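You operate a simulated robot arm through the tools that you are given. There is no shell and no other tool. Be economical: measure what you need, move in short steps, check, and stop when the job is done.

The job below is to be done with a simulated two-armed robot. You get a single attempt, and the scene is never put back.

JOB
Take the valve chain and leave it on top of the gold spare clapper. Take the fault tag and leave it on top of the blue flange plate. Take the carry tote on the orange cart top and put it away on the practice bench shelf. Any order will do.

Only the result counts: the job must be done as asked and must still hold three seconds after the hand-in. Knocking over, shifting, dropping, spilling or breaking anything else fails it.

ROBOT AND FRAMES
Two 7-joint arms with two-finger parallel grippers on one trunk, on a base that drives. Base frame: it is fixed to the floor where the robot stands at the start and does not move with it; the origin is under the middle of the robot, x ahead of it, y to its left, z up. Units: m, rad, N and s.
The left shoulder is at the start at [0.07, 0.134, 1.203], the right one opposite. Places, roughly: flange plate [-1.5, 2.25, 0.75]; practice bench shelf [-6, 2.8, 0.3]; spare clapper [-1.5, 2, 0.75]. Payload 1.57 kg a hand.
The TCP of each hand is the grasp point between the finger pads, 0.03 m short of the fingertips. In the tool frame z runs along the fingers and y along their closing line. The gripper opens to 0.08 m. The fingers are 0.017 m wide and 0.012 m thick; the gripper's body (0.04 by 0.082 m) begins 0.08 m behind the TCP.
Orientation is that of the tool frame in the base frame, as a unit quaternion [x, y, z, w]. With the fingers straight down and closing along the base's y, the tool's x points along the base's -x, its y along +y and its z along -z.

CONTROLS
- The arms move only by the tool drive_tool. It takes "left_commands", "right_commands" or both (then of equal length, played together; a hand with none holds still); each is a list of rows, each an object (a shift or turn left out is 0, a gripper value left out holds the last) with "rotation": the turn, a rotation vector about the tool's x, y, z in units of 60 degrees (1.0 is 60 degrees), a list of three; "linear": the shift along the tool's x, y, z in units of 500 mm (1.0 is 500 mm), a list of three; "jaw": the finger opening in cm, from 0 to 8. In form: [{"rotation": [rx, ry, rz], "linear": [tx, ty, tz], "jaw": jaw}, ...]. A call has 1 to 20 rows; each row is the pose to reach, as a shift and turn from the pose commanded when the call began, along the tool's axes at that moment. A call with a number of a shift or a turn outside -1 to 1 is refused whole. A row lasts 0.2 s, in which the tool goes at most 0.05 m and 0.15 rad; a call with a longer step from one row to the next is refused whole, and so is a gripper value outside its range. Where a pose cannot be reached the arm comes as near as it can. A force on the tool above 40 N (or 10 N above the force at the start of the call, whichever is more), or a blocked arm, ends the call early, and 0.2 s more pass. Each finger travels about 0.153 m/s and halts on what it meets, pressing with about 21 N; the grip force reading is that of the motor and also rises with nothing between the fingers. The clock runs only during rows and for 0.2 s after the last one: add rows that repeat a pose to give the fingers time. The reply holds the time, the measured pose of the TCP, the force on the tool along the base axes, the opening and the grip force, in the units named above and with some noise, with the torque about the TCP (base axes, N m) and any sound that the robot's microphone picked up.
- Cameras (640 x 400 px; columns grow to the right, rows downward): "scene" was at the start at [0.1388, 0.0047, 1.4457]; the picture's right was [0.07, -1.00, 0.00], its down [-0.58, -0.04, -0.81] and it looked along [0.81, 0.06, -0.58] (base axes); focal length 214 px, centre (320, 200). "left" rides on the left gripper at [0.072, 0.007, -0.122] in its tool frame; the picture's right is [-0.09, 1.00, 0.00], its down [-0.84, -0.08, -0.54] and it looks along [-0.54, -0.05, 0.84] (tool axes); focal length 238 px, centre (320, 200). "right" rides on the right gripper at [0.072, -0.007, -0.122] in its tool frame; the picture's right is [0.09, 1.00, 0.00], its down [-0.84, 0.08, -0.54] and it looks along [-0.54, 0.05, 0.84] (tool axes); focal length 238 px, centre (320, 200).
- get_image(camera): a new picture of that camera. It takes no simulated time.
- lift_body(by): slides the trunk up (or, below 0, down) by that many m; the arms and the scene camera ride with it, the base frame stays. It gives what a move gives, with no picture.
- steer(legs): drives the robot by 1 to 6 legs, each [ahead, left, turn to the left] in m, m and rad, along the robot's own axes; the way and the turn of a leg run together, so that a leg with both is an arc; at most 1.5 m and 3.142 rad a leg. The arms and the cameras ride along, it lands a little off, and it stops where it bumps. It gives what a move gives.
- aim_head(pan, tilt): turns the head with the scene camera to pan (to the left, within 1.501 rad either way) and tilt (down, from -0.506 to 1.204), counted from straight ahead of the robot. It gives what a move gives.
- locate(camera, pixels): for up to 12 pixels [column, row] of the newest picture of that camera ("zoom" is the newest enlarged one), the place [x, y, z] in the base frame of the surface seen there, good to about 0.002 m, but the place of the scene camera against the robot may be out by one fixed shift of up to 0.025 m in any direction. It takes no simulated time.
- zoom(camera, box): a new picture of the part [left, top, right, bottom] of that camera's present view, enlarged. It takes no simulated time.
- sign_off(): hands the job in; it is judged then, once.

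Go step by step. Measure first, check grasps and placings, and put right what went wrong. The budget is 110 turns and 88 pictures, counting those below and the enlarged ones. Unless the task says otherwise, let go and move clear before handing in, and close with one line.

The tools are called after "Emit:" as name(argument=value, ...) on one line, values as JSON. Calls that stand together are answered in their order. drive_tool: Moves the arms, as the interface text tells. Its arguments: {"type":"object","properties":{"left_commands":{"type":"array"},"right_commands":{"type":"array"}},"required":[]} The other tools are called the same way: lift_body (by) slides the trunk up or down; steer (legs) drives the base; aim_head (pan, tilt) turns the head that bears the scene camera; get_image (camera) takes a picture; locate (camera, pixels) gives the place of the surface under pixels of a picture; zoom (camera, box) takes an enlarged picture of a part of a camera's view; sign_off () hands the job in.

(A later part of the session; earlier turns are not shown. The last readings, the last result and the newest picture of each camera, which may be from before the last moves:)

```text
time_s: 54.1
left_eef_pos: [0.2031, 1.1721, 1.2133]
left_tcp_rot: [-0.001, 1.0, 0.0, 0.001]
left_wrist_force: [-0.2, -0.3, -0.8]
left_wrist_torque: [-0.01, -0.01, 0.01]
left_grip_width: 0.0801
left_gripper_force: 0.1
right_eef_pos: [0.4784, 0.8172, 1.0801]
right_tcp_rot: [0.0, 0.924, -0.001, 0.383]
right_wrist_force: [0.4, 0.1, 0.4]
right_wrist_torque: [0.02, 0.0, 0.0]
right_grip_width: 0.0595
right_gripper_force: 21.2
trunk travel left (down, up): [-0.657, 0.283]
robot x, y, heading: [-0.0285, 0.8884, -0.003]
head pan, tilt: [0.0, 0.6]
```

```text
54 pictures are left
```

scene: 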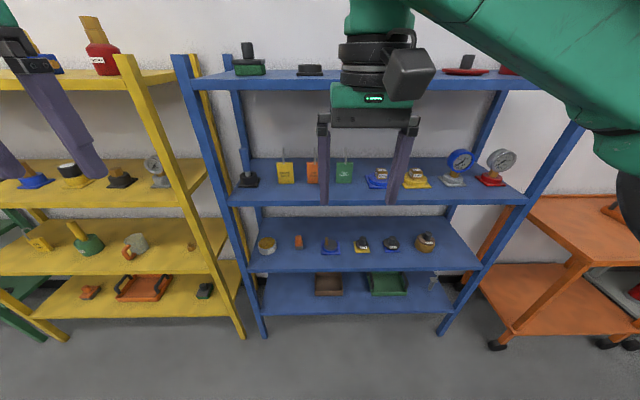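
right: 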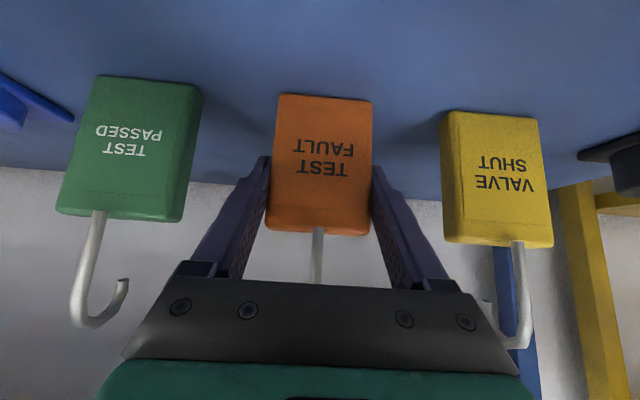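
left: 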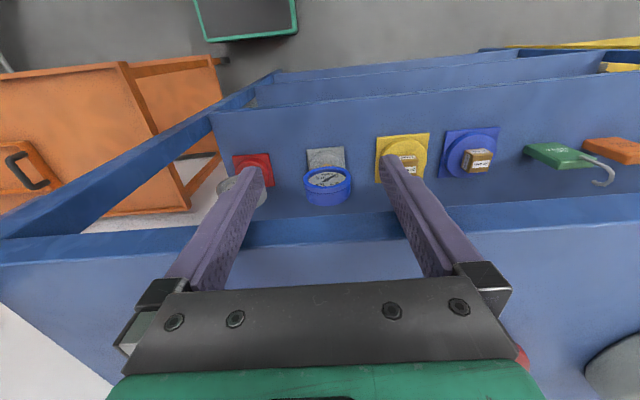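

Gripped at 0.0595 m. Lift 4 cm, withdraw, then back the robot off.

Emit:
drive_tool(right_commands=[{"linear": [-0.0283, 0, -0.0283]}, {"linear": [-0.0566, 0, -0.0566]}, {"linear": [0.007, 0, -0.12]}, {"linear": [0.07, 0, -0.18]}, {"linear": [0.07, 0, -0.18]}])

Emit:
steer(legs=[[-0.4, 0, 0]])

Emit:
get_image(camera="right")

```text
time_s: 55.3
left_eef_pos: [0.2048, 1.1718, 1.2119]
left_tcp_rot: [-0.001, 1.0, 0.0, 0.001]
left_wrist_force: [-0.3, 0.1, 0.3]
left_wrist_torque: [0.02, 0.03, -0.01]
left_grip_width: 0.0797
left_gripper_force: 0.0
right_eef_pos: [0.3915, 0.8197, 1.1192]
right_tcp_rot: [0.0, 0.924, -0.001, 0.382]
right_wrist_force: [-0.2, 0.7, -1.1]
right_wrist_torque: [0.02, 0.0, 0.01]
right_grip_width: 0.0594
right_gripper_force: 20.7
trunk travel left (down, up): [-0.657, 0.283]
robot x, y, heading: [-0.0339, 0.886, -0.005]
head pan, tilt: [0.0, 0.6]
```

```text
time_s: 57.7
left_eef_pos: [-0.1865, 1.1709, 1.214]
left_tcp_rot: [0.0, 1.0, 0.0, 0.001]
left_wrist_force: [0.0, -0.5, 0.3]
left_wrist_torque: [0.0, -0.01, -0.01]
left_grip_width: 0.0799
left_gripper_force: 0.0
right_eef_pos: [-0.0022, 0.8174, 1.12]
right_tcp_rot: [0.002, 0.924, -0.001, 0.383]
right_wrist_force: [0.6, -1.2, -0.3]
right_wrist_torque: [0.02, -0.01, 0.0]
right_grip_width: 0.0592
right_gripper_force: 20.8
trunk travel left (down, up): [-0.657, 0.283]
robot x, y, heading: [-0.4202, 0.8833, -0.004]
head pan, tilt: [0.0, 0.6]
```

```text
53 pictures are left
```

right: 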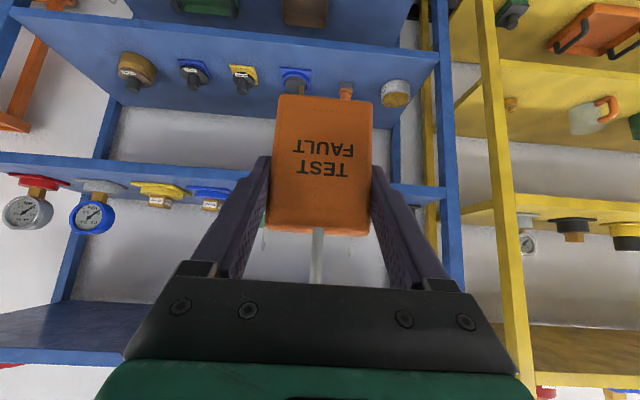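

Tag is held firmly. Now go to the wooden table, facing +y at about x=-1.4, y=1.2.

Emit:
steer(legs=[[0, 0, 1.574], [0.3, 0, 0], [0, 1.0, 0]])

Emit:
aim_head(pan=0.0, tilt=0.5)

Emit:
get_image(camera="scene")

Emit:
aim_head(pan=1.0, tilt=0.4)

Emit:
get_image(camera="scene")

```text
time_s: 68.5
left_eef_pos: [-1.7305, 1.389, 1.2142]
left_tcp_rot: [0.716, -0.698, -0.002, 0.0]
left_wrist_force: [-0.4, -0.2, -1.1]
left_wrist_torque: [0.04, 0.04, 0.0]
left_grip_width: 0.0801
left_gripper_force: 0.1
right_eef_pos: [-1.385, 1.5852, 1.121]
right_tcp_rot: [0.661, -0.645, -0.273, -0.268]
right_wrist_force: [1.0, -0.5, -0.4]
right_wrist_torque: [-0.03, 0.02, -0.03]
right_grip_width: 0.0594
right_gripper_force: 20.4
trunk travel left (down, up): [-0.657, 0.283]
robot x, y, heading: [-1.4426, 1.1656, 1.596]
head pan, tilt: [0.0, 0.6]
```

```text
time_s: 69.2
left_eef_pos: [-1.7316, 1.3891, 1.2142]
left_tcp_rot: [0.716, -0.698, 0.0, -0.001]
left_wrist_force: [0.4, -0.9, 0.3]
left_wrist_torque: [0.03, 0.0, 0.01]
left_grip_width: 0.0803
left_gripper_force: 0.2
right_eef_pos: [-1.384, 1.5855, 1.1198]
right_tcp_rot: [0.662, -0.645, -0.274, -0.266]
right_wrist_force: [-0.3, -0.3, -0.3]
right_wrist_torque: [-0.03, 0.0, 0.03]
right_grip_width: 0.0596
right_gripper_force: 20.9
trunk travel left (down, up): [-0.657, 0.283]
robot x, y, heading: [-1.4457, 1.1611, 1.601]
head pan, tilt: [0.0, 0.499]
```

```text
52 pictures are left
```

scene: 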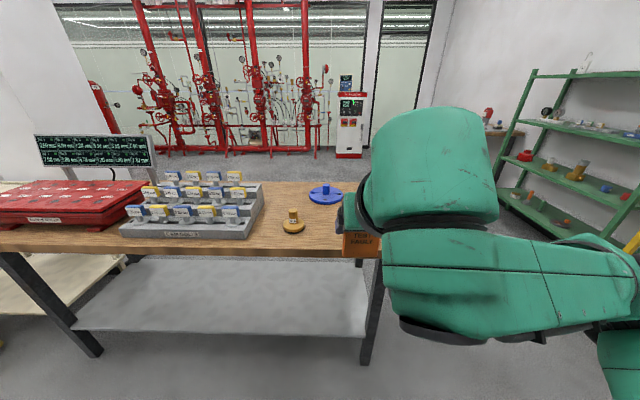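

```text
time_s: 70.4
left_eef_pos: [-1.7321, 1.3881, 1.2131]
left_tcp_rot: [0.717, -0.697, 0.0, -0.001]
left_wrist_force: [0.2, 0.4, -0.5]
left_wrist_torque: [-0.03, -0.02, -0.04]
left_grip_width: 0.0802
left_gripper_force: 0.1
right_eef_pos: [-1.3843, 1.5862, 1.12]
right_tcp_rot: [0.662, -0.645, -0.274, -0.267]
right_wrist_force: [0.8, 0.4, -0.3]
right_wrist_torque: [-0.01, -0.02, -0.02]
right_grip_width: 0.059
right_gripper_force: 20.6
trunk travel left (down, up): [-0.657, 0.283]
robot x, y, heading: [-1.4458, 1.1657, 1.597]
head pan, tilt: [1.0, 0.4]
```

```text
51 pictures are left
```

scene: 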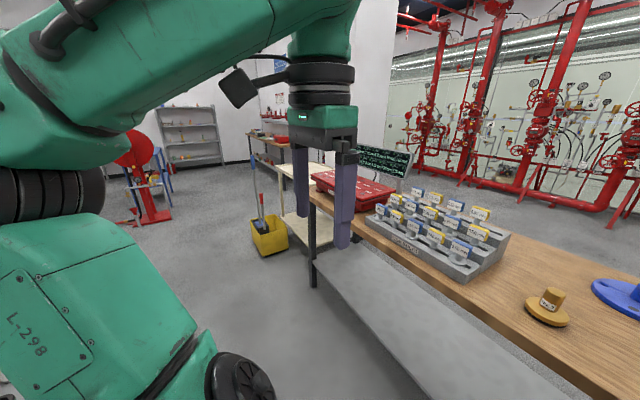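

Clapper and blue plate are seen at px (293,220) and (325,193) in the first picture. Enlarge and measure.

Emit:
aim_head(pan=0.2, tilt=0.7)

Emit:
zoom(camera="scene", box=[280, 80, 440, 180])

```text
time_s: 71.6
left_eef_pos: [-1.7316, 1.3885, 1.2149]
left_tcp_rot: [0.716, -0.698, 0.0, -0.001]
left_wrist_force: [0.9, 0.3, 0.2]
left_wrist_torque: [0.01, -0.01, 0.02]
left_grip_width: 0.0798
left_gripper_force: 0.1
right_eef_pos: [-1.3853, 1.5853, 1.1199]
right_tcp_rot: [0.662, -0.645, -0.274, -0.267]
right_wrist_force: [0.8, 0.7, -0.2]
right_wrist_torque: [0.0, 0.02, 0.0]
right_grip_width: 0.0594
right_gripper_force: 20.8
trunk travel left (down, up): [-0.657, 0.283]
robot x, y, heading: [-1.4452, 1.1642, 1.591]
head pan, tilt: [0.201, 0.7]
```

```text
4.00 times, centred on (360, 130) of scene
```

zoom: 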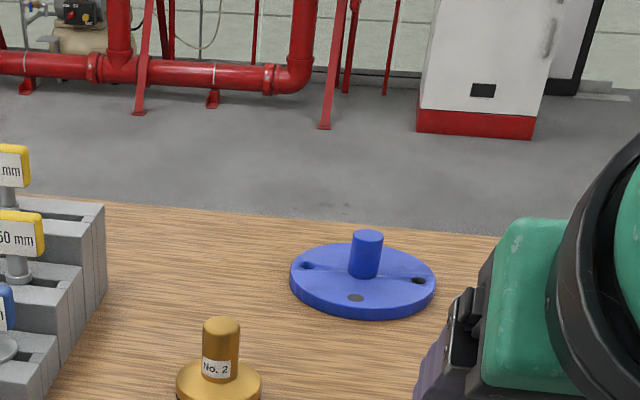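

Emit:
locate(camera="zoom", pixels=[[330, 290], [366, 236], [300, 275], [428, 285], [360, 305], [368, 248], [221, 325], [190, 378], [250, 378], [300, 360], [480, 245], [360, 320]])

```text
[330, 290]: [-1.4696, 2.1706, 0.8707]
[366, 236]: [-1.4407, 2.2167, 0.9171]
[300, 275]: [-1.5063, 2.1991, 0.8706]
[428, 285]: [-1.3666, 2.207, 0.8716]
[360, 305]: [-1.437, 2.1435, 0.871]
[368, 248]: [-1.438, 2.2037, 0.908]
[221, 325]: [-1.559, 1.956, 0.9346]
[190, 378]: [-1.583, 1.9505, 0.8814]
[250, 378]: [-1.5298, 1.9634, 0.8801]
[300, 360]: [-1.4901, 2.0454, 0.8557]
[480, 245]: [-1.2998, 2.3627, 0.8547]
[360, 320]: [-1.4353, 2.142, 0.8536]
```

Disc centre ≈(-1.436,2.213), radius 0.072, top 0.871, with a knob (r≈0.016). The tag can stand on the disc's near side. I'll drive up to the table's front edge.

Emit:
steer(legs=[[0, 0.05, -0.02], [0.3, 0, 0]])

Emit:
get_image(camera="right")

Emit:
get_image(camera="left")

```text
time_s: 74.1
left_eef_pos: [-1.7803, 1.6935, 1.2142]
left_tcp_rot: [0.711, -0.703, -0.002, -0.002]
left_wrist_force: [0.4, 0.6, 0.9]
left_wrist_torque: [0.01, 0.01, -0.01]
left_grip_width: 0.08
left_gripper_force: 0.1
right_eef_pos: [-1.4322, 1.8836, 1.1205]
right_tcp_rot: [0.657, -0.65, -0.272, -0.269]
right_wrist_force: [0.1, 0.0, -1.2]
right_wrist_torque: [0.01, 0.0, -0.01]
right_grip_width: 0.0593
right_gripper_force: 21.2
trunk travel left (down, up): [-0.657, 0.283]
robot x, y, heading: [-1.4952, 1.462, 1.587]
head pan, tilt: [0.201, 0.7]
```

```text
49 pictures are left
```

right: 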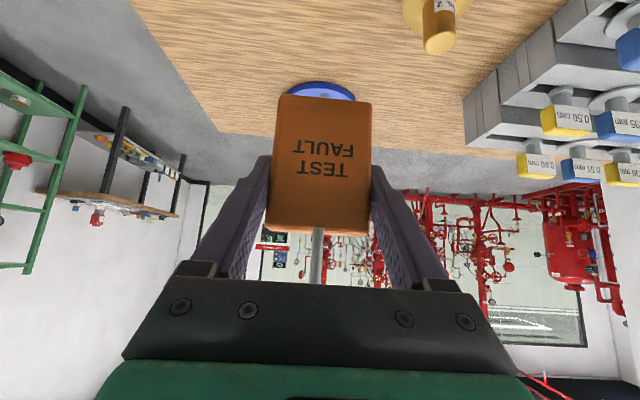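

```text
48 pictures are left
```

left: 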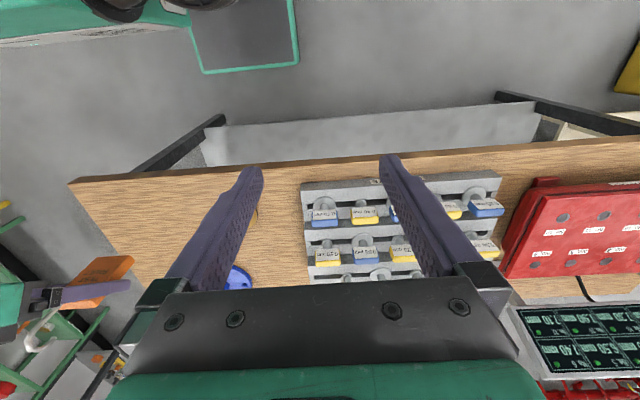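

The disc's near rim peeks out beyond the tag (right px 320,83). Measure it and the table edge with wrist cameras.

Emit:
locate(camera="right", pixels=[[320, 84], [320, 91], [290, 91], [352, 95], [285, 93], [320, 60], [438, 10], [440, 45], [320, 150], [350, 190]])

Emit:
locate(camera="left", pixels=[[237, 278], [250, 285], [300, 162], [160, 173], [90, 178], [130, 240]])

```text
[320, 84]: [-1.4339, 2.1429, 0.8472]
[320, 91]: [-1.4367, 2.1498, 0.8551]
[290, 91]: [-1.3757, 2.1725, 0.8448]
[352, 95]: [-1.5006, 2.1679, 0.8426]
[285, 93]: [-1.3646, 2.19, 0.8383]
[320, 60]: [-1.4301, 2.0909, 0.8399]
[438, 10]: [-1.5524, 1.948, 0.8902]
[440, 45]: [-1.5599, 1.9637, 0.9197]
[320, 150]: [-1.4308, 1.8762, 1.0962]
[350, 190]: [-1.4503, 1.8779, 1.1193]
```

```text
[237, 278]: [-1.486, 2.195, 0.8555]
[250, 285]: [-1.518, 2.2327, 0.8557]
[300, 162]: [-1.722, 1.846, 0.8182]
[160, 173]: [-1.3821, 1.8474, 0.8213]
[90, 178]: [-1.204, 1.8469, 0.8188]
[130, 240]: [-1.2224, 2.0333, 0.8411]
```

The wrist camera gives disc top z=0.8555 (scene reads 0.015 high), table edge y≈1.846. Move forward and down to 6 cm above the release height.

Emit:
drive_tool(right_commands=[{"linear": [-0.028, 0, 0.085]}, {"linear": [-0.057, 0, 0.17]}, {"linear": [-0.085, 0, 0.255]}, {"linear": [-0.114, 0, 0.34]}, {"linear": [-0.142, 0, 0.425]}, {"linear": [-0.171, 0, 0.51]}, {"linear": [-0.1994, 0, 0.5954]}, {"linear": [-0.1994, 0, 0.5954]}])

Emit:
aim_head(pan=0.0, tilt=0.8)

Emit:
get_image(camera="scene")

Emit:
get_image(camera="right")

```text
time_s: 75.9
left_eef_pos: [-1.7819, 1.692, 1.2148]
left_tcp_rot: [0.711, -0.703, -0.001, -0.002]
left_wrist_force: [0.5, -0.6, -0.4]
left_wrist_torque: [0.05, 0.02, 0.0]
left_grip_width: 0.0796
left_gripper_force: 0.1
right_eef_pos: [-1.4363, 2.166, 0.9843]
right_tcp_rot: [0.657, -0.649, -0.273, -0.27]
right_wrist_force: [0.9, 0.2, -0.3]
right_wrist_torque: [0.02, 0.06, 0.03]
right_grip_width: 0.0593
right_gripper_force: 21.2
trunk travel left (down, up): [-0.657, 0.283]
robot x, y, heading: [-1.4929, 1.4626, 1.58]
head pan, tilt: [0.201, 0.7]
```

```text
time_s: 76.7
left_eef_pos: [-1.7813, 1.6931, 1.2133]
left_tcp_rot: [0.712, -0.702, 0.0, -0.002]
left_wrist_force: [-0.6, 0.4, 0.5]
left_wrist_torque: [0.01, 0.01, 0.0]
left_grip_width: 0.08
left_gripper_force: 0.1
right_eef_pos: [-1.4366, 2.1662, 0.984]
right_tcp_rot: [0.657, -0.65, -0.271, -0.269]
right_wrist_force: [-0.4, -0.3, -0.7]
right_wrist_torque: [-0.01, -0.01, -0.01]
right_grip_width: 0.059
right_gripper_force: 20.6
trunk travel left (down, up): [-0.657, 0.283]
robot x, y, heading: [-1.4972, 1.4618, 1.581]
head pan, tilt: [0.0, 0.799]
```

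```text
47 pictures are left
```

scene: 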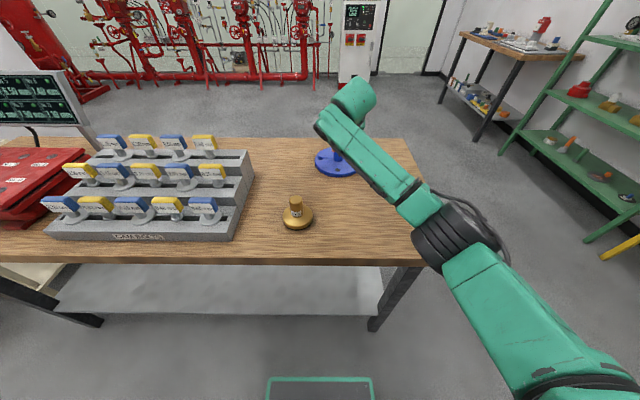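

```text
46 pictures are left
```

right: 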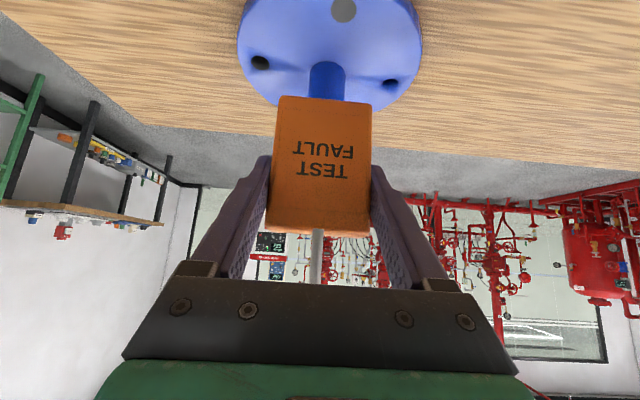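

Tag is centred over the disc in front of the knob. Check the disc/knob positions, then lower.

Emit:
locate(camera="right", pixels=[[327, 75], [327, 92], [330, 40], [245, 30], [413, 30], [322, 110]])

Emit:
drive_tool(right_commands=[{"linear": [0.028, 0, 0.028]}, {"linear": [0.056, 0, 0.056]}, {"linear": [0.075, 0, 0.075]}, {"linear": [0.084, 0, 0.084]}, {"linear": [0.092, 0, 0.092]}, {"linear": [0.092, 0, 0.092]}])

Emit:
get_image(camera="right")

```text
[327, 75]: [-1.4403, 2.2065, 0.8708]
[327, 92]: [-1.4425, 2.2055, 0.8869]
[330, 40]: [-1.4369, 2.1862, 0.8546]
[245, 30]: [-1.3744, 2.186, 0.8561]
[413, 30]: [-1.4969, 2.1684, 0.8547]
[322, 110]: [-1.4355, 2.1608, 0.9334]
```

```text
time_s: 78.1
left_eef_pos: [-1.7812, 1.6927, 1.2146]
left_tcp_rot: [0.711, -0.703, 0.001, -0.002]
left_wrist_force: [0.8, -0.1, -0.1]
left_wrist_torque: [0.02, 0.04, 0.0]
left_grip_width: 0.08
left_gripper_force: 0.1
right_eef_pos: [-1.4359, 2.1645, 0.916]
right_tcp_rot: [0.657, -0.649, -0.273, -0.27]
right_wrist_force: [-0.2, 1.1, 1.8]
right_wrist_torque: [0.06, -0.06, 0.03]
right_grip_width: 0.0592
right_gripper_force: 20.7
trunk travel left (down, up): [-0.657, 0.283]
robot x, y, heading: [-1.4963, 1.4675, 1.579]
head pan, tilt: [0.0, 0.799]
```

```text
45 pictures are left
```

right: 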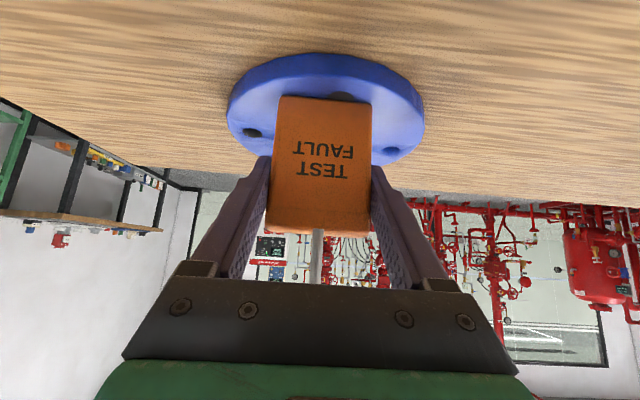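

Contact just begins (Fz 1.8). Press 1.5 mm more, open, and back out along the fingers.

Emit:
drive_tool(right_commands=[{"linear": [0.002, 0, 0.002]}, {"linear": [0.002, 0, 0.002], "jaw": 6.4}, {"linear": [0.002, 0, 0.002], "jaw": 8}, {"linear": [0.002, 0, 0.002], "jaw": 8}, {"linear": [0.002, 0, -0.03]}, {"linear": [0.002, 0, -0.1]}, {"linear": [0.002, 0, -0.2]}, {"linear": [0.002, 0, -0.3]}, {"linear": [0.002, 0, -0.3]}])

Emit:
get_image(camera="right")

```text
time_s: 80.1
left_eef_pos: [-1.7805, 1.694, 1.2145]
left_tcp_rot: [0.711, -0.703, 0.0, -0.001]
left_wrist_force: [-0.6, -1.2, 0.4]
left_wrist_torque: [-0.05, -0.03, 0.0]
left_grip_width: 0.0799
left_gripper_force: 0.1
right_eef_pos: [-1.4314, 2.0578, 1.0186]
right_tcp_rot: [0.657, -0.65, -0.271, -0.268]
right_wrist_force: [0.6, -0.1, -0.6]
right_wrist_torque: [0.03, -0.03, -0.01]
right_grip_width: 0.0799
right_gripper_force: 0.2
trunk travel left (down, up): [-0.657, 0.283]
robot x, y, heading: [-1.4991, 1.4643, 1.588]
head pan, tilt: [0.0, 0.799]
```

```text
44 pictures are left
```

right: 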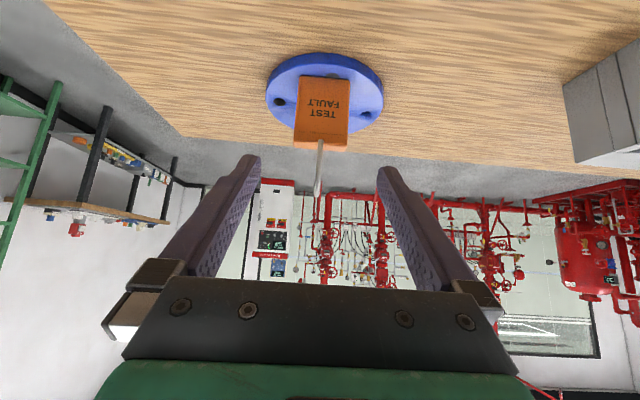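

The tag stands upright on the blue plate. Back off and search for the valve chain.

Emit:
steer(legs=[[-0.3, 0, 0]])

Emit:
aim_head(pan=-0.45, tilt=0.4)

Emit:
zoom(camera="scene", box=[240, 40, 640, 290])

Emit:
aim_head(pan=1.5, tilt=0.3)

Emit:
get_image(camera="scene")

```text
time_s: 82.1
left_eef_pos: [-1.7793, 1.3912, 1.2151]
left_tcp_rot: [0.71, -0.704, 0.0, -0.001]
left_wrist_force: [0.2, 0.7, 0.0]
left_wrist_torque: [0.01, 0.0, -0.03]
left_grip_width: 0.0799
left_gripper_force: 0.1
right_eef_pos: [-1.4285, 1.7549, 1.0177]
right_tcp_rot: [0.655, -0.651, -0.272, -0.27]
right_wrist_force: [-0.6, -0.1, 0.1]
right_wrist_torque: [-0.02, 0.0, 0.01]
right_grip_width: 0.08
right_gripper_force: 0.1
trunk travel left (down, up): [-0.657, 0.283]
robot x, y, heading: [-1.4951, 1.1602, 1.579]
head pan, tilt: [0.0, 0.799]
```

```text
time_s: 83.0
left_eef_pos: [-1.7781, 1.3915, 1.2149]
left_tcp_rot: [0.709, -0.705, 0.0, -0.002]
left_wrist_force: [-0.1, -0.8, 0.2]
left_wrist_torque: [-0.02, -0.03, 0.02]
left_grip_width: 0.0799
left_gripper_force: 0.1
right_eef_pos: [-1.4269, 1.7549, 1.0181]
right_tcp_rot: [0.656, -0.651, -0.271, -0.27]
right_wrist_force: [-0.6, 0.0, 0.0]
right_wrist_torque: [0.05, -0.02, 0.01]
right_grip_width: 0.08
right_gripper_force: 0.0
trunk travel left (down, up): [-0.657, 0.283]
robot x, y, heading: [-1.4946, 1.1604, 1.576]
head pan, tilt: [-0.45, 0.4]
```

```text
1.60 times, centred on (440, 165) of scene
```

zoom: 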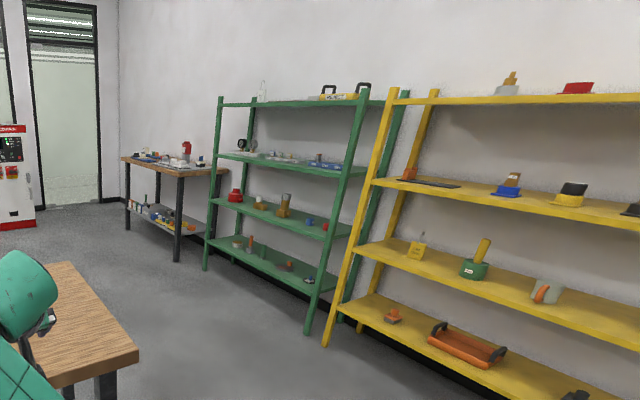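

```text
time_s: 84.9
left_eef_pos: [-1.7771, 1.3915, 1.2149]
left_tcp_rot: [0.709, -0.705, 0.0, -0.001]
left_wrist_force: [-0.8, -0.1, -0.9]
left_wrist_torque: [0.01, -0.03, -0.02]
left_grip_width: 0.0802
left_gripper_force: 0.1
right_eef_pos: [-1.4269, 1.754, 1.0183]
right_tcp_rot: [0.656, -0.651, -0.272, -0.27]
right_wrist_force: [0.6, 0.5, -0.7]
right_wrist_torque: [-0.01, -0.01, -0.02]
right_grip_width: 0.0795
right_gripper_force: 0.0
trunk travel left (down, up): [-0.657, 0.283]
robot x, y, heading: [-1.4887, 1.1602, 1.575]
head pan, tilt: [1.499, 0.3]
```

```text
42 pictures are left
```

scene: 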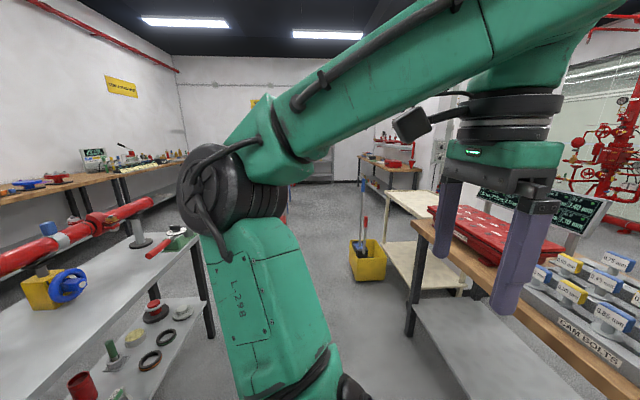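

The metal table on my left (px 0-230) has a pipe line and small parts. I'll tuck the right hand in and turn to face it.

Emit:
drive_tool(right_commands=[{"linear": [0.035, 0, -0.085], "rotation": [0, 0.125, 0]}, {"linear": [0.07, 0, -0.17], "rotation": [0, 0.25, 0]}, {"linear": [0.105, 0, -0.255], "rotation": [0, 0.375, 0]}, {"linear": [0.12, 0, -0.34], "rotation": [0, 0.5, 0]}, {"linear": [0.13, 0, -0.42], "rotation": [0, 0.625, 0]}, {"linear": [0.13, 0, -0.42], "rotation": [0, 0.75, 0]}, {"linear": [0.13, 0, -0.42], "rotation": [0, 0.75, 0]}])

Emit:
steer(legs=[[0, 0, 3.1]])

Emit:
aim_head(pan=0.0, tilt=0.55)

Emit:
get_image(camera="scene")

Emit:
aim_head(pan=-0.8, tilt=0.4)

Emit:
get_image(camera="scene")

```text
time_s: 86.7
left_eef_pos: [-1.7784, 1.3912, 1.2138]
left_tcp_rot: [0.709, -0.705, 0.0, 0.0]
left_wrist_force: [0.6, -0.1, 0.1]
left_wrist_torque: [0.0, -0.02, 0.0]
left_grip_width: 0.08
left_gripper_force: 0.1
right_eef_pos: [-1.3939, 1.6988, 1.1722]
right_tcp_rot: [-0.643, 0.754, 0.004, 0.132]
right_wrist_force: [-0.4, 0.2, 0.4]
right_wrist_torque: [-0.02, 0.05, 0.0]
right_grip_width: 0.0798
right_gripper_force: 0.1
right hand out of reach, approached as far as the arm can: row 2, 3, 4, 5, 6, 7
trunk travel left (down, up): [-0.657, 0.283]
robot x, y, heading: [-1.4933, 1.1602, 1.575]
head pan, tilt: [1.499, 0.3]
stopped in row 7 (right hand): the arm was blocked; the commanded pose is now the measured one
```

```text
time_s: 94.2
left_eef_pos: [-1.239, 0.8954, 1.2138]
left_tcp_rot: [0.748, 0.663, -0.001, 0.0]
left_wrist_force: [0.2, 0.8, -0.2]
left_wrist_torque: [0.02, 0.02, 0.0]
left_grip_width: 0.0801
left_gripper_force: 0.1
right_eef_pos: [-1.6588, 0.6398, 1.1718]
right_tcp_rot: [0.793, 0.595, -0.131, -0.003]
right_wrist_force: [0.4, -0.2, 0.6]
right_wrist_torque: [-0.01, 0.02, 0.01]
right_grip_width: 0.08
right_gripper_force: 0.1
trunk travel left (down, up): [-0.657, 0.283]
robot x, y, heading: [-1.4952, 1.1589, -1.696]
head pan, tilt: [1.499, 0.3]
```

```text
time_s: 95.8
left_eef_pos: [-1.2387, 0.8942, 1.2141]
left_tcp_rot: [0.748, 0.663, -0.002, 0.0]
left_wrist_force: [0.0, 0.0, -1.4]
left_wrist_torque: [0.03, 0.0, -0.02]
left_grip_width: 0.08
left_gripper_force: 0.1
right_eef_pos: [-1.659, 0.6392, 1.1718]
right_tcp_rot: [0.793, 0.595, -0.132, -0.003]
right_wrist_force: [0.5, -0.1, -0.2]
right_wrist_torque: [-0.02, 0.0, 0.01]
right_grip_width: 0.0799
right_gripper_force: 0.1
trunk travel left (down, up): [-0.657, 0.283]
robot x, y, heading: [-1.495, 1.1597, -1.698]
head pan, tilt: [0.0, 0.55]
```

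```text
41 pictures are left
```

scene: 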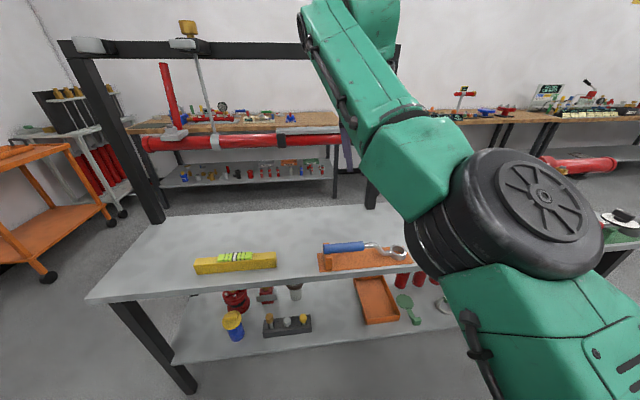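

```text
time_s: 96.9
left_eef_pos: [-1.238, 0.8941, 1.2139]
left_tcp_rot: [0.749, 0.663, -0.001, 0.0]
left_wrist_force: [0.2, -0.5, 0.9]
left_wrist_torque: [-0.02, 0.03, 0.02]
left_grip_width: 0.0801
left_gripper_force: 0.0
right_eef_pos: [-1.6588, 0.6389, 1.1725]
right_tcp_rot: [0.793, 0.595, -0.132, -0.003]
right_wrist_force: [1.1, 0.2, -1.2]
right_wrist_torque: [-0.01, 0.04, 0.01]
right_grip_width: 0.08
right_gripper_force: 0.1
trunk travel left (down, up): [-0.657, 0.283]
robot x, y, heading: [-1.4918, 1.1605, -1.689]
head pan, tilt: [-0.799, 0.4]
```

```text
40 pictures are left
```

scene: 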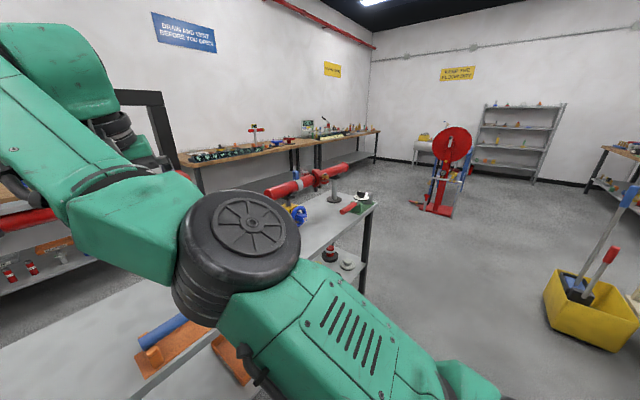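

No chain seen yet. Enlarge the wall benches and far corner in this view.

Emit:
zoom(camera="scene", box=[180, 100, 400, 238])

Emit:
zoom(camera="scene", box=[400, 90, 640, 240])

Emit:
locate(camera="zoom", pixels=[[225, 60], [300, 60], [530, 170], [600, 175], [590, 250], [60, 130]])

```text
2.90 times, centred on (290, 169) of scene
```

zoom: 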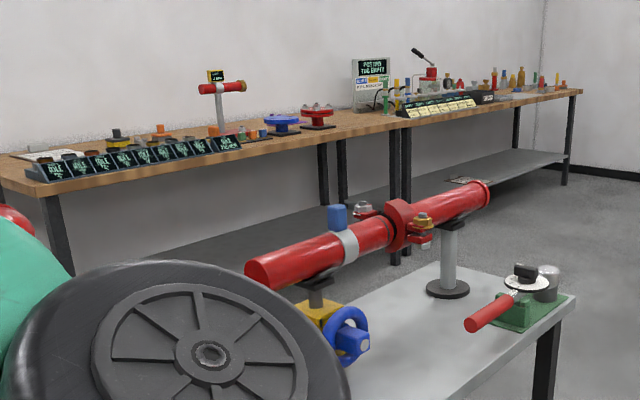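

```text
2.67 times, centred on (520, 165) of scene
```

zoom: 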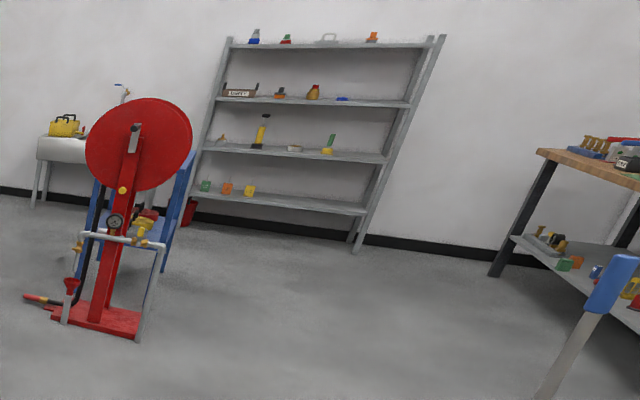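

```text
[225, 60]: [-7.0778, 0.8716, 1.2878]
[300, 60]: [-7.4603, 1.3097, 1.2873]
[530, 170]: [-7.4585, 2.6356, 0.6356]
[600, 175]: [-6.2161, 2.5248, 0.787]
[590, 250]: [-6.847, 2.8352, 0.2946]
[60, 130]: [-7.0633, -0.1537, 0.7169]
```

The practice bench begins near (-6.2..-7, 2.5+). Check the left side: the grey stand and orange cart, and the bench behind the metal table.

Emit:
aim_head(pan=0.5, tilt=0.4)

Emit:
get_image(camera="scene")

Emit:
zoom(camera="scene", box=[180, 110, 380, 235])

```text
time_s: 98.4
left_eef_pos: [-1.2396, 0.8944, 1.2156]
left_tcp_rot: [0.748, 0.663, -0.002, 0.0]
left_wrist_force: [0.6, 0.3, -0.2]
left_wrist_torque: [0.0, -0.04, 0.0]
left_grip_width: 0.0799
left_gripper_force: 0.0
right_eef_pos: [-1.6591, 0.637, 1.1724]
right_tcp_rot: [0.793, 0.595, -0.132, -0.003]
right_wrist_force: [-0.4, -0.3, -0.5]
right_wrist_torque: [0.02, -0.01, -0.01]
right_grip_width: 0.0799
right_gripper_force: 0.2
trunk travel left (down, up): [-0.657, 0.283]
robot x, y, heading: [-1.4902, 1.159, -1.692]
head pan, tilt: [0.499, 0.4]
```

```text
37 pictures are left
```

scene: 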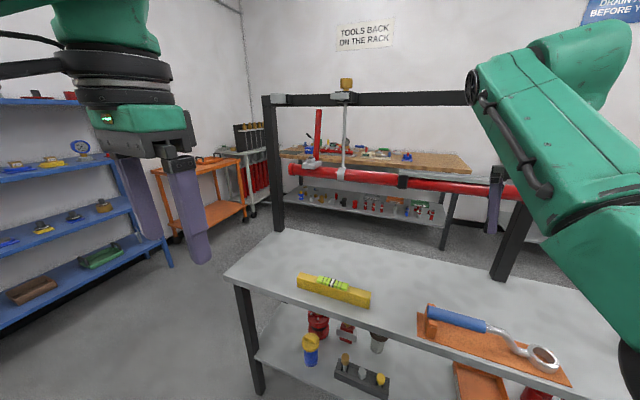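

```text
3.20 times, centred on (280, 172) of scene
```

zoom: 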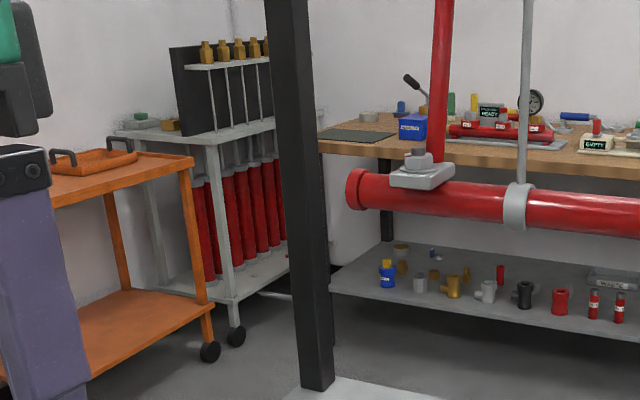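

Not there either. I'll do the tote next and keep searching on the way; measure the cart from here.

Emit:
locate(camera="zoom", pixels=[[190, 162], [60, 190], [105, 160], [62, 155], [120, 150], [205, 350], [228, 340], [240, 300], [135, 132], [90, 172]])

Emit:
steer(legs=[[0, 1.1, 0.12], [0.85, 0, 0]])

Emit:
aim_head(pan=0.75, tilt=0.6)

Emit:
get_image(camera="scene")

```text
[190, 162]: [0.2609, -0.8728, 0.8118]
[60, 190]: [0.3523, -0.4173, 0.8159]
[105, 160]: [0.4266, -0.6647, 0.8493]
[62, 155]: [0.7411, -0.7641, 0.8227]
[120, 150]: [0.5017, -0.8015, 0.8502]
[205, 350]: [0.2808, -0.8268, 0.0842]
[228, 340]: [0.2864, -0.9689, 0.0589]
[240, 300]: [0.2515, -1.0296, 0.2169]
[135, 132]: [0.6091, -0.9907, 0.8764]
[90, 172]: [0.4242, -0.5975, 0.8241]
```

```text
time_s: 108.2
left_eef_pos: [-0.0782, 0.0213, 1.2145]
left_tcp_rot: [0.698, 0.716, -0.001, 0.001]
left_wrist_force: [0.1, 0.2, -0.1]
left_wrist_torque: [0.02, 0.0, -0.03]
left_grip_width: 0.0798
left_gripper_force: 0.0
right_eef_pos: [-0.4581, -0.2932, 1.1728]
right_tcp_rot: [0.746, 0.653, -0.131, 0.007]
right_wrist_force: [0.4, 0.5, -1.0]
right_wrist_torque: [-0.01, 0.0, 0.0]
right_grip_width: 0.08
right_gripper_force: 0.0
trunk travel left (down, up): [-0.657, 0.283]
robot x, y, heading: [-0.3662, 0.2459, -1.544]
head pan, tilt: [0.499, 0.4]
```

```text
time_s: 109.0
left_eef_pos: [-0.0803, 0.0202, 1.2144]
left_tcp_rot: [0.698, 0.716, -0.001, 0.0]
left_wrist_force: [-0.6, -0.1, -0.6]
left_wrist_torque: [-0.02, -0.02, 0.0]
left_grip_width: 0.0799
left_gripper_force: 0.1
right_eef_pos: [-0.4586, -0.2931, 1.1725]
right_tcp_rot: [0.747, 0.652, -0.131, 0.005]
right_wrist_force: [0.5, 0.5, 0.8]
right_wrist_torque: [0.01, 0.01, -0.01]
right_grip_width: 0.08
right_gripper_force: 0.1
trunk travel left (down, up): [-0.657, 0.283]
robot x, y, heading: [-0.3686, 0.244, -1.545]
head pan, tilt: [0.75, 0.6]
```

```text
35 pictures are left
```

scene: 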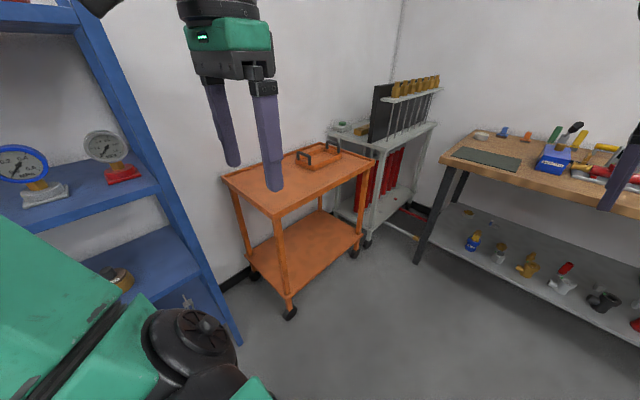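

There's a grey item on the blue rack's bottom shelf (px 188,302), seen earlier too. Enlarge it and measure the tote.

Emit:
zoom(camera="scene", box=[230, 120, 390, 220])

Emit:
locate(camera="zoom", pixels=[[305, 120], [295, 160], [312, 163], [415, 88], [402, 120], [420, 128], [360, 130], [255, 150], [345, 182], [440, 130], [180, 370], [575, 165]])

Emit:
zoom(camera="scene", box=[80, 230, 240, 330])

Emit:
locate(camera="zoom", pixels=[[430, 290], [435, 310], [410, 310], [450, 330]])

```text
4.00 times, centred on (310, 170) of scene
```

zoom: 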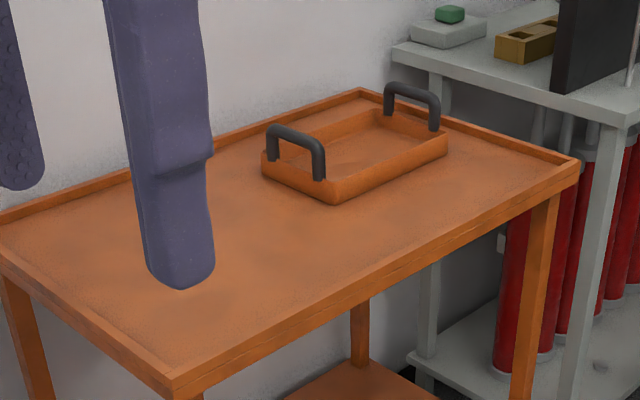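

```text
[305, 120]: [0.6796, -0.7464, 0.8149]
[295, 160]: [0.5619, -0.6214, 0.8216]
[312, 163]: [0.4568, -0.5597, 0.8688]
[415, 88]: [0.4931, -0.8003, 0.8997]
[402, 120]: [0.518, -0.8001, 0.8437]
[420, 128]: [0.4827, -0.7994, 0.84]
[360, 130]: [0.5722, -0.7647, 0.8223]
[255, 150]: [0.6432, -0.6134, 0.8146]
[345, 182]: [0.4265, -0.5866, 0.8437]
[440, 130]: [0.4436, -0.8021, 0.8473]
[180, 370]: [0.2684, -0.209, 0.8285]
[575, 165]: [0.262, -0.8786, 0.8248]
```

```text
4.00 times, centred on (160, 280) of scene
```

zoom: 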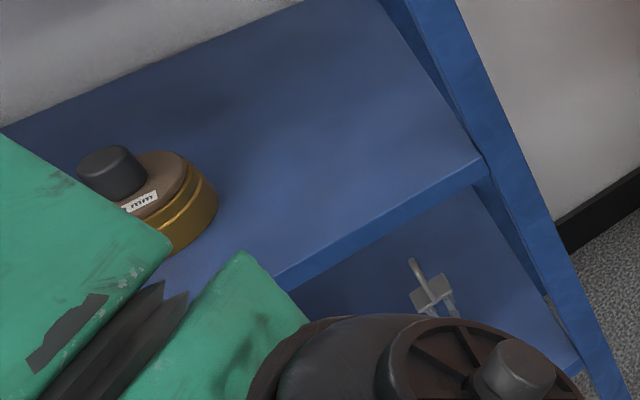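

```text
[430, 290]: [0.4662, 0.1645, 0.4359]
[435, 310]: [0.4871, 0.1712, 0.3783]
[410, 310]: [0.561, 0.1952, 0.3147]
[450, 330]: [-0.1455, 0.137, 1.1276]
```

Tote: handles around y≈-0.57 and -0.80, x≈0.44–0.55 on the cart. The grey item needs a better look, so turn to face the rack.

Emit:
steer(legs=[[0, 0, 1.4]])

Emit:
aim_head(pan=0.05, tilt=0.8)

Emit:
get_image(camera="scene")

Emit:
zoom(camera="scene", box=[240, 120, 400, 220])

```text
time_s: 112.8
left_eef_pos: [-0.1023, 0.4962, 1.2133]
left_tcp_rot: [0.066, 0.998, -0.001, 0.0]
left_wrist_force: [0.3, 0.5, 1.0]
left_wrist_torque: [0.01, -0.04, 0.04]
left_grip_width: 0.0799
left_gripper_force: 0.1
right_eef_pos: [0.1498, 0.0753, 1.1723]
right_tcp_rot: [0.146, 0.981, -0.095, 0.09]
right_wrist_force: [-0.3, -0.8, -0.3]
right_wrist_torque: [-0.02, 0.02, -0.01]
right_grip_width: 0.0802
right_gripper_force: 0.1
trunk travel left (down, up): [-0.657, 0.283]
robot x, y, heading: [-0.3701, 0.2417, -0.137]
head pan, tilt: [0.75, 0.6]
```

```text
time_s: 113.9
left_eef_pos: [-0.1022, 0.4968, 1.2147]
left_tcp_rot: [0.066, 0.998, -0.002, 0.001]
left_wrist_force: [0.1, -0.3, -0.2]
left_wrist_torque: [0.03, 0.01, 0.01]
left_grip_width: 0.0799
left_gripper_force: 0.1
right_eef_pos: [0.1499, 0.075, 1.1732]
right_tcp_rot: [0.145, 0.981, -0.096, 0.09]
right_wrist_force: [-0.7, -0.9, 0.0]
right_wrist_torque: [-0.03, 0.0, -0.01]
right_grip_width: 0.0801
right_gripper_force: 0.0
trunk travel left (down, up): [-0.657, 0.283]
robot x, y, heading: [-0.3683, 0.2432, -0.129]
head pan, tilt: [0.051, 0.799]
```

```text
32 pictures are left
```

scene: 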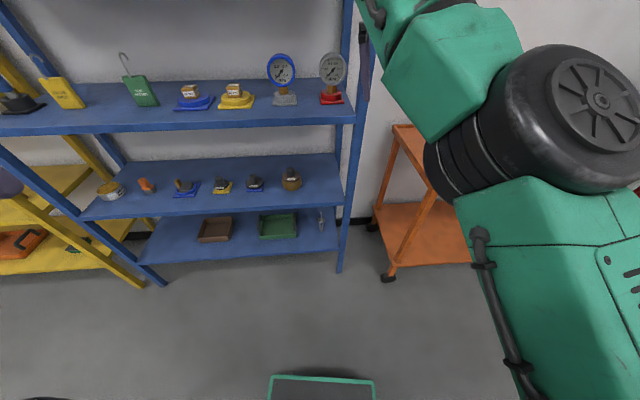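

```text
4.00 times, centred on (320, 170) of scene
```

zoom: 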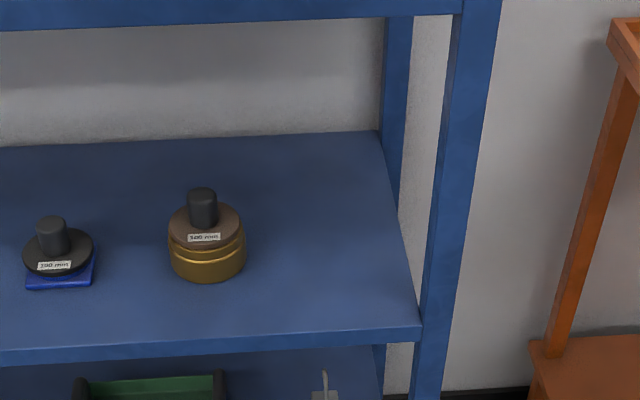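

Emit:
zoom(camera="scene", box=[290, 195, 354, 235])

Emit:
locate(camera="zoom", pixels=[[315, 120], [315, 160], [315, 200], [315, 240], [315, 300]])

```text
10.00 times, centred on (322, 215) of scene
```

zoom: 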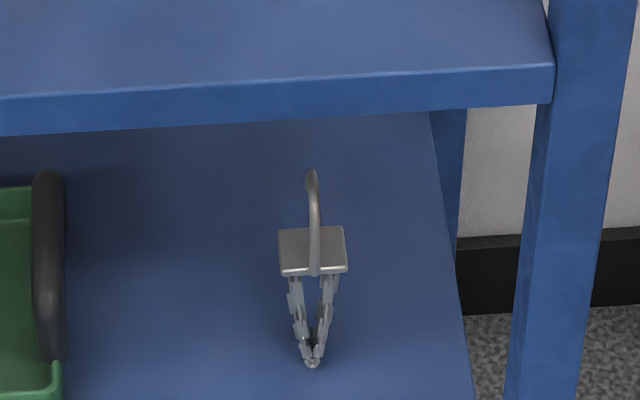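

```text
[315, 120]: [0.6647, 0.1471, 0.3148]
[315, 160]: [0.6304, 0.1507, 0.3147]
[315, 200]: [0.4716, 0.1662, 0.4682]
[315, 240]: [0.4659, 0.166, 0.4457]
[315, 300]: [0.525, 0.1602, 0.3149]
```

That's the valve chain: a grey block with a ring and chain, on the bottom shelf near [0.47,0.166,0.3–0.47]. I'll square up to the rack and lower the trunk for a wrist view.

Emit:
steer(legs=[[0, 0, 0.13]])

Emit:
lift_body(by=-0.5)

```text
time_s: 114.9
left_eef_pos: [-0.1337, 0.5288, 1.2136]
left_tcp_rot: [0.003, 1.0, 0.0, 0.0]
left_wrist_force: [0.2, -1.5, -0.2]
left_wrist_torque: [-0.01, 0.01, 0.02]
left_grip_width: 0.0798
left_gripper_force: 0.0
right_eef_pos: [0.1675, 0.1393, 1.1719]
right_tcp_rot: [0.084, 0.988, -0.089, 0.095]
right_wrist_force: [0.1, -0.9, -0.7]
right_wrist_torque: [0.05, 0.0, 0.02]
right_grip_width: 0.0798
right_gripper_force: 0.0
trunk travel left (down, up): [-0.657, 0.283]
robot x, y, heading: [-0.3681, 0.2504, -0.009]
head pan, tilt: [0.051, 0.799]
```

```text
refused: -0.5 is not a number from -0.4 to 0.4
```

Lower the trunk in two steps and re-orient the right hand to a square 45° pitch.

Emit:
lift_body(by=-0.4)

Emit:
lift_body(by=-0.18)

Emit:
drive_tool(right_commands=[{"rotation": [-0.0445, -0.113, -0.0169]}, {"rotation": [-0.089, -0.2259, -0.0338]}, {"rotation": [-0.1334, -0.3388, -0.0507]}, {"rotation": [-0.1779, -0.4518, -0.0676]}, {"rotation": [-0.2224, -0.5647, -0.0845]}, {"rotation": [-0.2224, -0.5647, -0.0845]}])

Emit:
get_image(camera="right")

```text
time_s: 118.7
left_eef_pos: [-0.1345, 0.5286, 0.8135]
left_tcp_rot: [0.004, 1.0, -0.001, 0.0]
left_wrist_force: [-0.4, -0.2, 0.7]
left_wrist_torque: [-0.01, 0.02, 0.01]
left_grip_width: 0.08
left_gripper_force: 0.0
right_eef_pos: [0.1677, 0.1396, 0.7713]
right_tcp_rot: [0.083, 0.988, -0.09, 0.096]
right_wrist_force: [0.2, 0.1, 0.7]
right_wrist_torque: [0.02, 0.02, -0.03]
right_grip_width: 0.0801
right_gripper_force: 0.1
trunk travel left (down, up): [-0.257, 0.683]
robot x, y, heading: [-0.3681, 0.247, -0.009]
head pan, tilt: [0.051, 0.799]
```

```text
time_s: 120.7
left_eef_pos: [-0.1343, 0.5272, 0.6335]
left_tcp_rot: [0.003, 1.0, -0.001, 0.001]
left_wrist_force: [-0.6, 0.2, 0.4]
left_wrist_torque: [0.0, -0.01, -0.03]
left_grip_width: 0.0798
left_gripper_force: 0.0
right_eef_pos: [0.1677, 0.1397, 0.5924]
right_tcp_rot: [0.084, 0.988, -0.09, 0.096]
right_wrist_force: [0.1, -0.2, -0.1]
right_wrist_torque: [-0.01, 0.0, 0.02]
right_grip_width: 0.0799
right_gripper_force: 0.1
trunk travel left (down, up): [-0.077, 0.863]
robot x, y, heading: [-0.3692, 0.2462, -0.012]
head pan, tilt: [0.051, 0.799]
```

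```text
time_s: 122.1
left_eef_pos: [-0.1348, 0.5278, 0.6338]
left_tcp_rot: [0.003, 1.0, -0.002, 0.001]
left_wrist_force: [0.2, 0.6, 0.3]
left_wrist_torque: [-0.01, 0.0, -0.02]
left_grip_width: 0.0803
left_gripper_force: 0.1
right_eef_pos: [0.2653, 0.1829, 0.6645]
right_tcp_rot: [0.0, 0.924, -0.001, 0.383]
right_wrist_force: [1.0, -0.2, 0.1]
right_wrist_torque: [0.0, 0.01, 0.02]
right_grip_width: 0.0799
right_gripper_force: 0.0
right hand out of reach, approached as far as the arm can: row 1, 2, 3, 4, 5, 6
trunk travel left (down, up): [-0.077, 0.863]
robot x, y, heading: [-0.3685, 0.2432, -0.012]
head pan, tilt: [0.051, 0.799]
```

```text
29 pictures are left
```

right: 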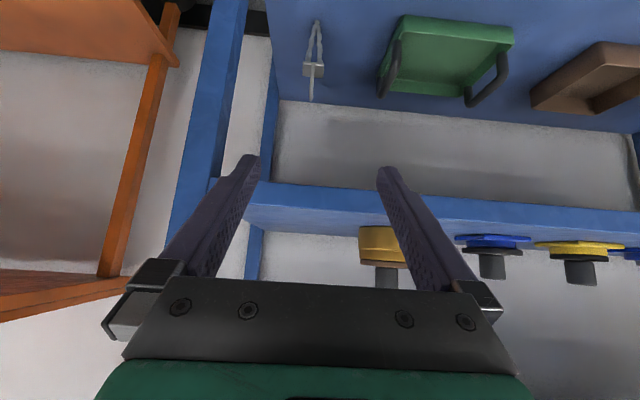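

Orientation is square now. The chain is at px (314,60); enlarge and measure it and the shelf above.

Emit:
zoom(camera="right", box=[266, 10, 362, 110])

Emit:
locate(camera="zoom", pixels=[[220, 70], [172, 160], [240, 160], [200, 245], [208, 240], [202, 300], [202, 340], [195, 225], [225, 225], [300, 340]])

Emit:
locate(camera="right", pixels=[[330, 190], [330, 205], [215, 100], [262, 100], [385, 45], [330, 15]])

```text
4.00 times, centred on (314, 60) of right
```

zoom: 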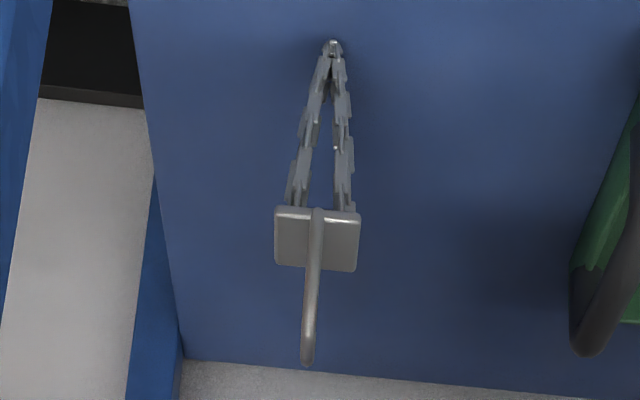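

```text
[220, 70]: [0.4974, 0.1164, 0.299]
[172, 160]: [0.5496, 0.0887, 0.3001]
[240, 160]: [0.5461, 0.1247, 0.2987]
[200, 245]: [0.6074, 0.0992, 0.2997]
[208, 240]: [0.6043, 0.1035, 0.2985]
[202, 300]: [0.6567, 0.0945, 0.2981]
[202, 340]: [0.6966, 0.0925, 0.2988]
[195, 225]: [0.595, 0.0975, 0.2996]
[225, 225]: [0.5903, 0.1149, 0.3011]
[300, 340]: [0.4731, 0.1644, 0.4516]
```

```text
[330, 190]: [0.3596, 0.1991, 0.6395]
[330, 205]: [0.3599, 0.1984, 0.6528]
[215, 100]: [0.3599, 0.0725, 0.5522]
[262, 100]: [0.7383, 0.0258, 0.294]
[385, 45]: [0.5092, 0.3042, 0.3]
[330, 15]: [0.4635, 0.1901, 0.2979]
```

Re-measure on the right pixels of that enlargement.

Emit:
locate(camera="zoom", pixels=[[333, 48], [310, 120], [343, 120], [297, 190], [345, 190], [290, 225], [345, 230], [280, 240], [355, 240], [316, 225], [312, 290], [307, 355]])

```text
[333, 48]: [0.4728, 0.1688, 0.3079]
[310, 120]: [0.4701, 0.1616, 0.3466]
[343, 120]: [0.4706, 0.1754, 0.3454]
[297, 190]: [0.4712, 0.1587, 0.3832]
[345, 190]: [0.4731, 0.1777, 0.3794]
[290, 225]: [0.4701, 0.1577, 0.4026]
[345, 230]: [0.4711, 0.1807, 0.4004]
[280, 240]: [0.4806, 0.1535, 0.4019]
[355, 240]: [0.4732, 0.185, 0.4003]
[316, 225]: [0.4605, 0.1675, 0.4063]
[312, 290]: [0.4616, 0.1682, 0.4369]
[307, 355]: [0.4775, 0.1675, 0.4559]
```

The chain stands upright at x≈0.472, y≈0.169: chain from z 0.30, block top ~0.402 (0.033 wide), ring to 0.456; the shelf above starts z≈0.63. I'll lower the hand, pull it in, then drive closer.

Emit:
drive_tool(right_commands=[{"linear": [0.067, -0.008, 0.067]}, {"linear": [0.134, -0.016, 0.134]}, {"linear": [0.201, -0.026, 0.201]}, {"linear": [0.2687, -0.026, 0.2687]}, {"linear": [0.332, -0.026, 0.205]}, {"linear": [0.396, -0.026, 0.141]}, {"linear": [0.46, -0.026, 0.078]}, {"linear": [0.5233, -0.026, 0.0141]}, {"linear": [0.5233, -0.026, 0.0141]}])

```text
time_s: 124.1
left_eef_pos: [-0.1338, 0.528, 0.6339]
left_tcp_rot: [0.003, 1.0, -0.001, 0.001]
left_wrist_force: [-0.4, 0.2, -1.0]
left_wrist_torque: [0.04, 0.01, -0.02]
left_grip_width: 0.0801
left_gripper_force: 0.1
right_eef_pos: [0.3208, 0.1921, 0.5663]
right_tcp_rot: [-0.001, 0.923, -0.001, 0.384]
right_wrist_force: [-0.2, -0.8, 0.0]
right_wrist_torque: [-0.02, 0.01, 0.0]
right_grip_width: 0.0798
right_gripper_force: 0.1
right hand out of reach, approached as far as the arm can: row 1, 2, 3, 4, 5, 6, 7, 8, 9
trunk travel left (down, up): [-0.077, 0.863]
robot x, y, heading: [-0.3694, 0.2509, -0.007]
head pan, tilt: [0.051, 0.799]
```

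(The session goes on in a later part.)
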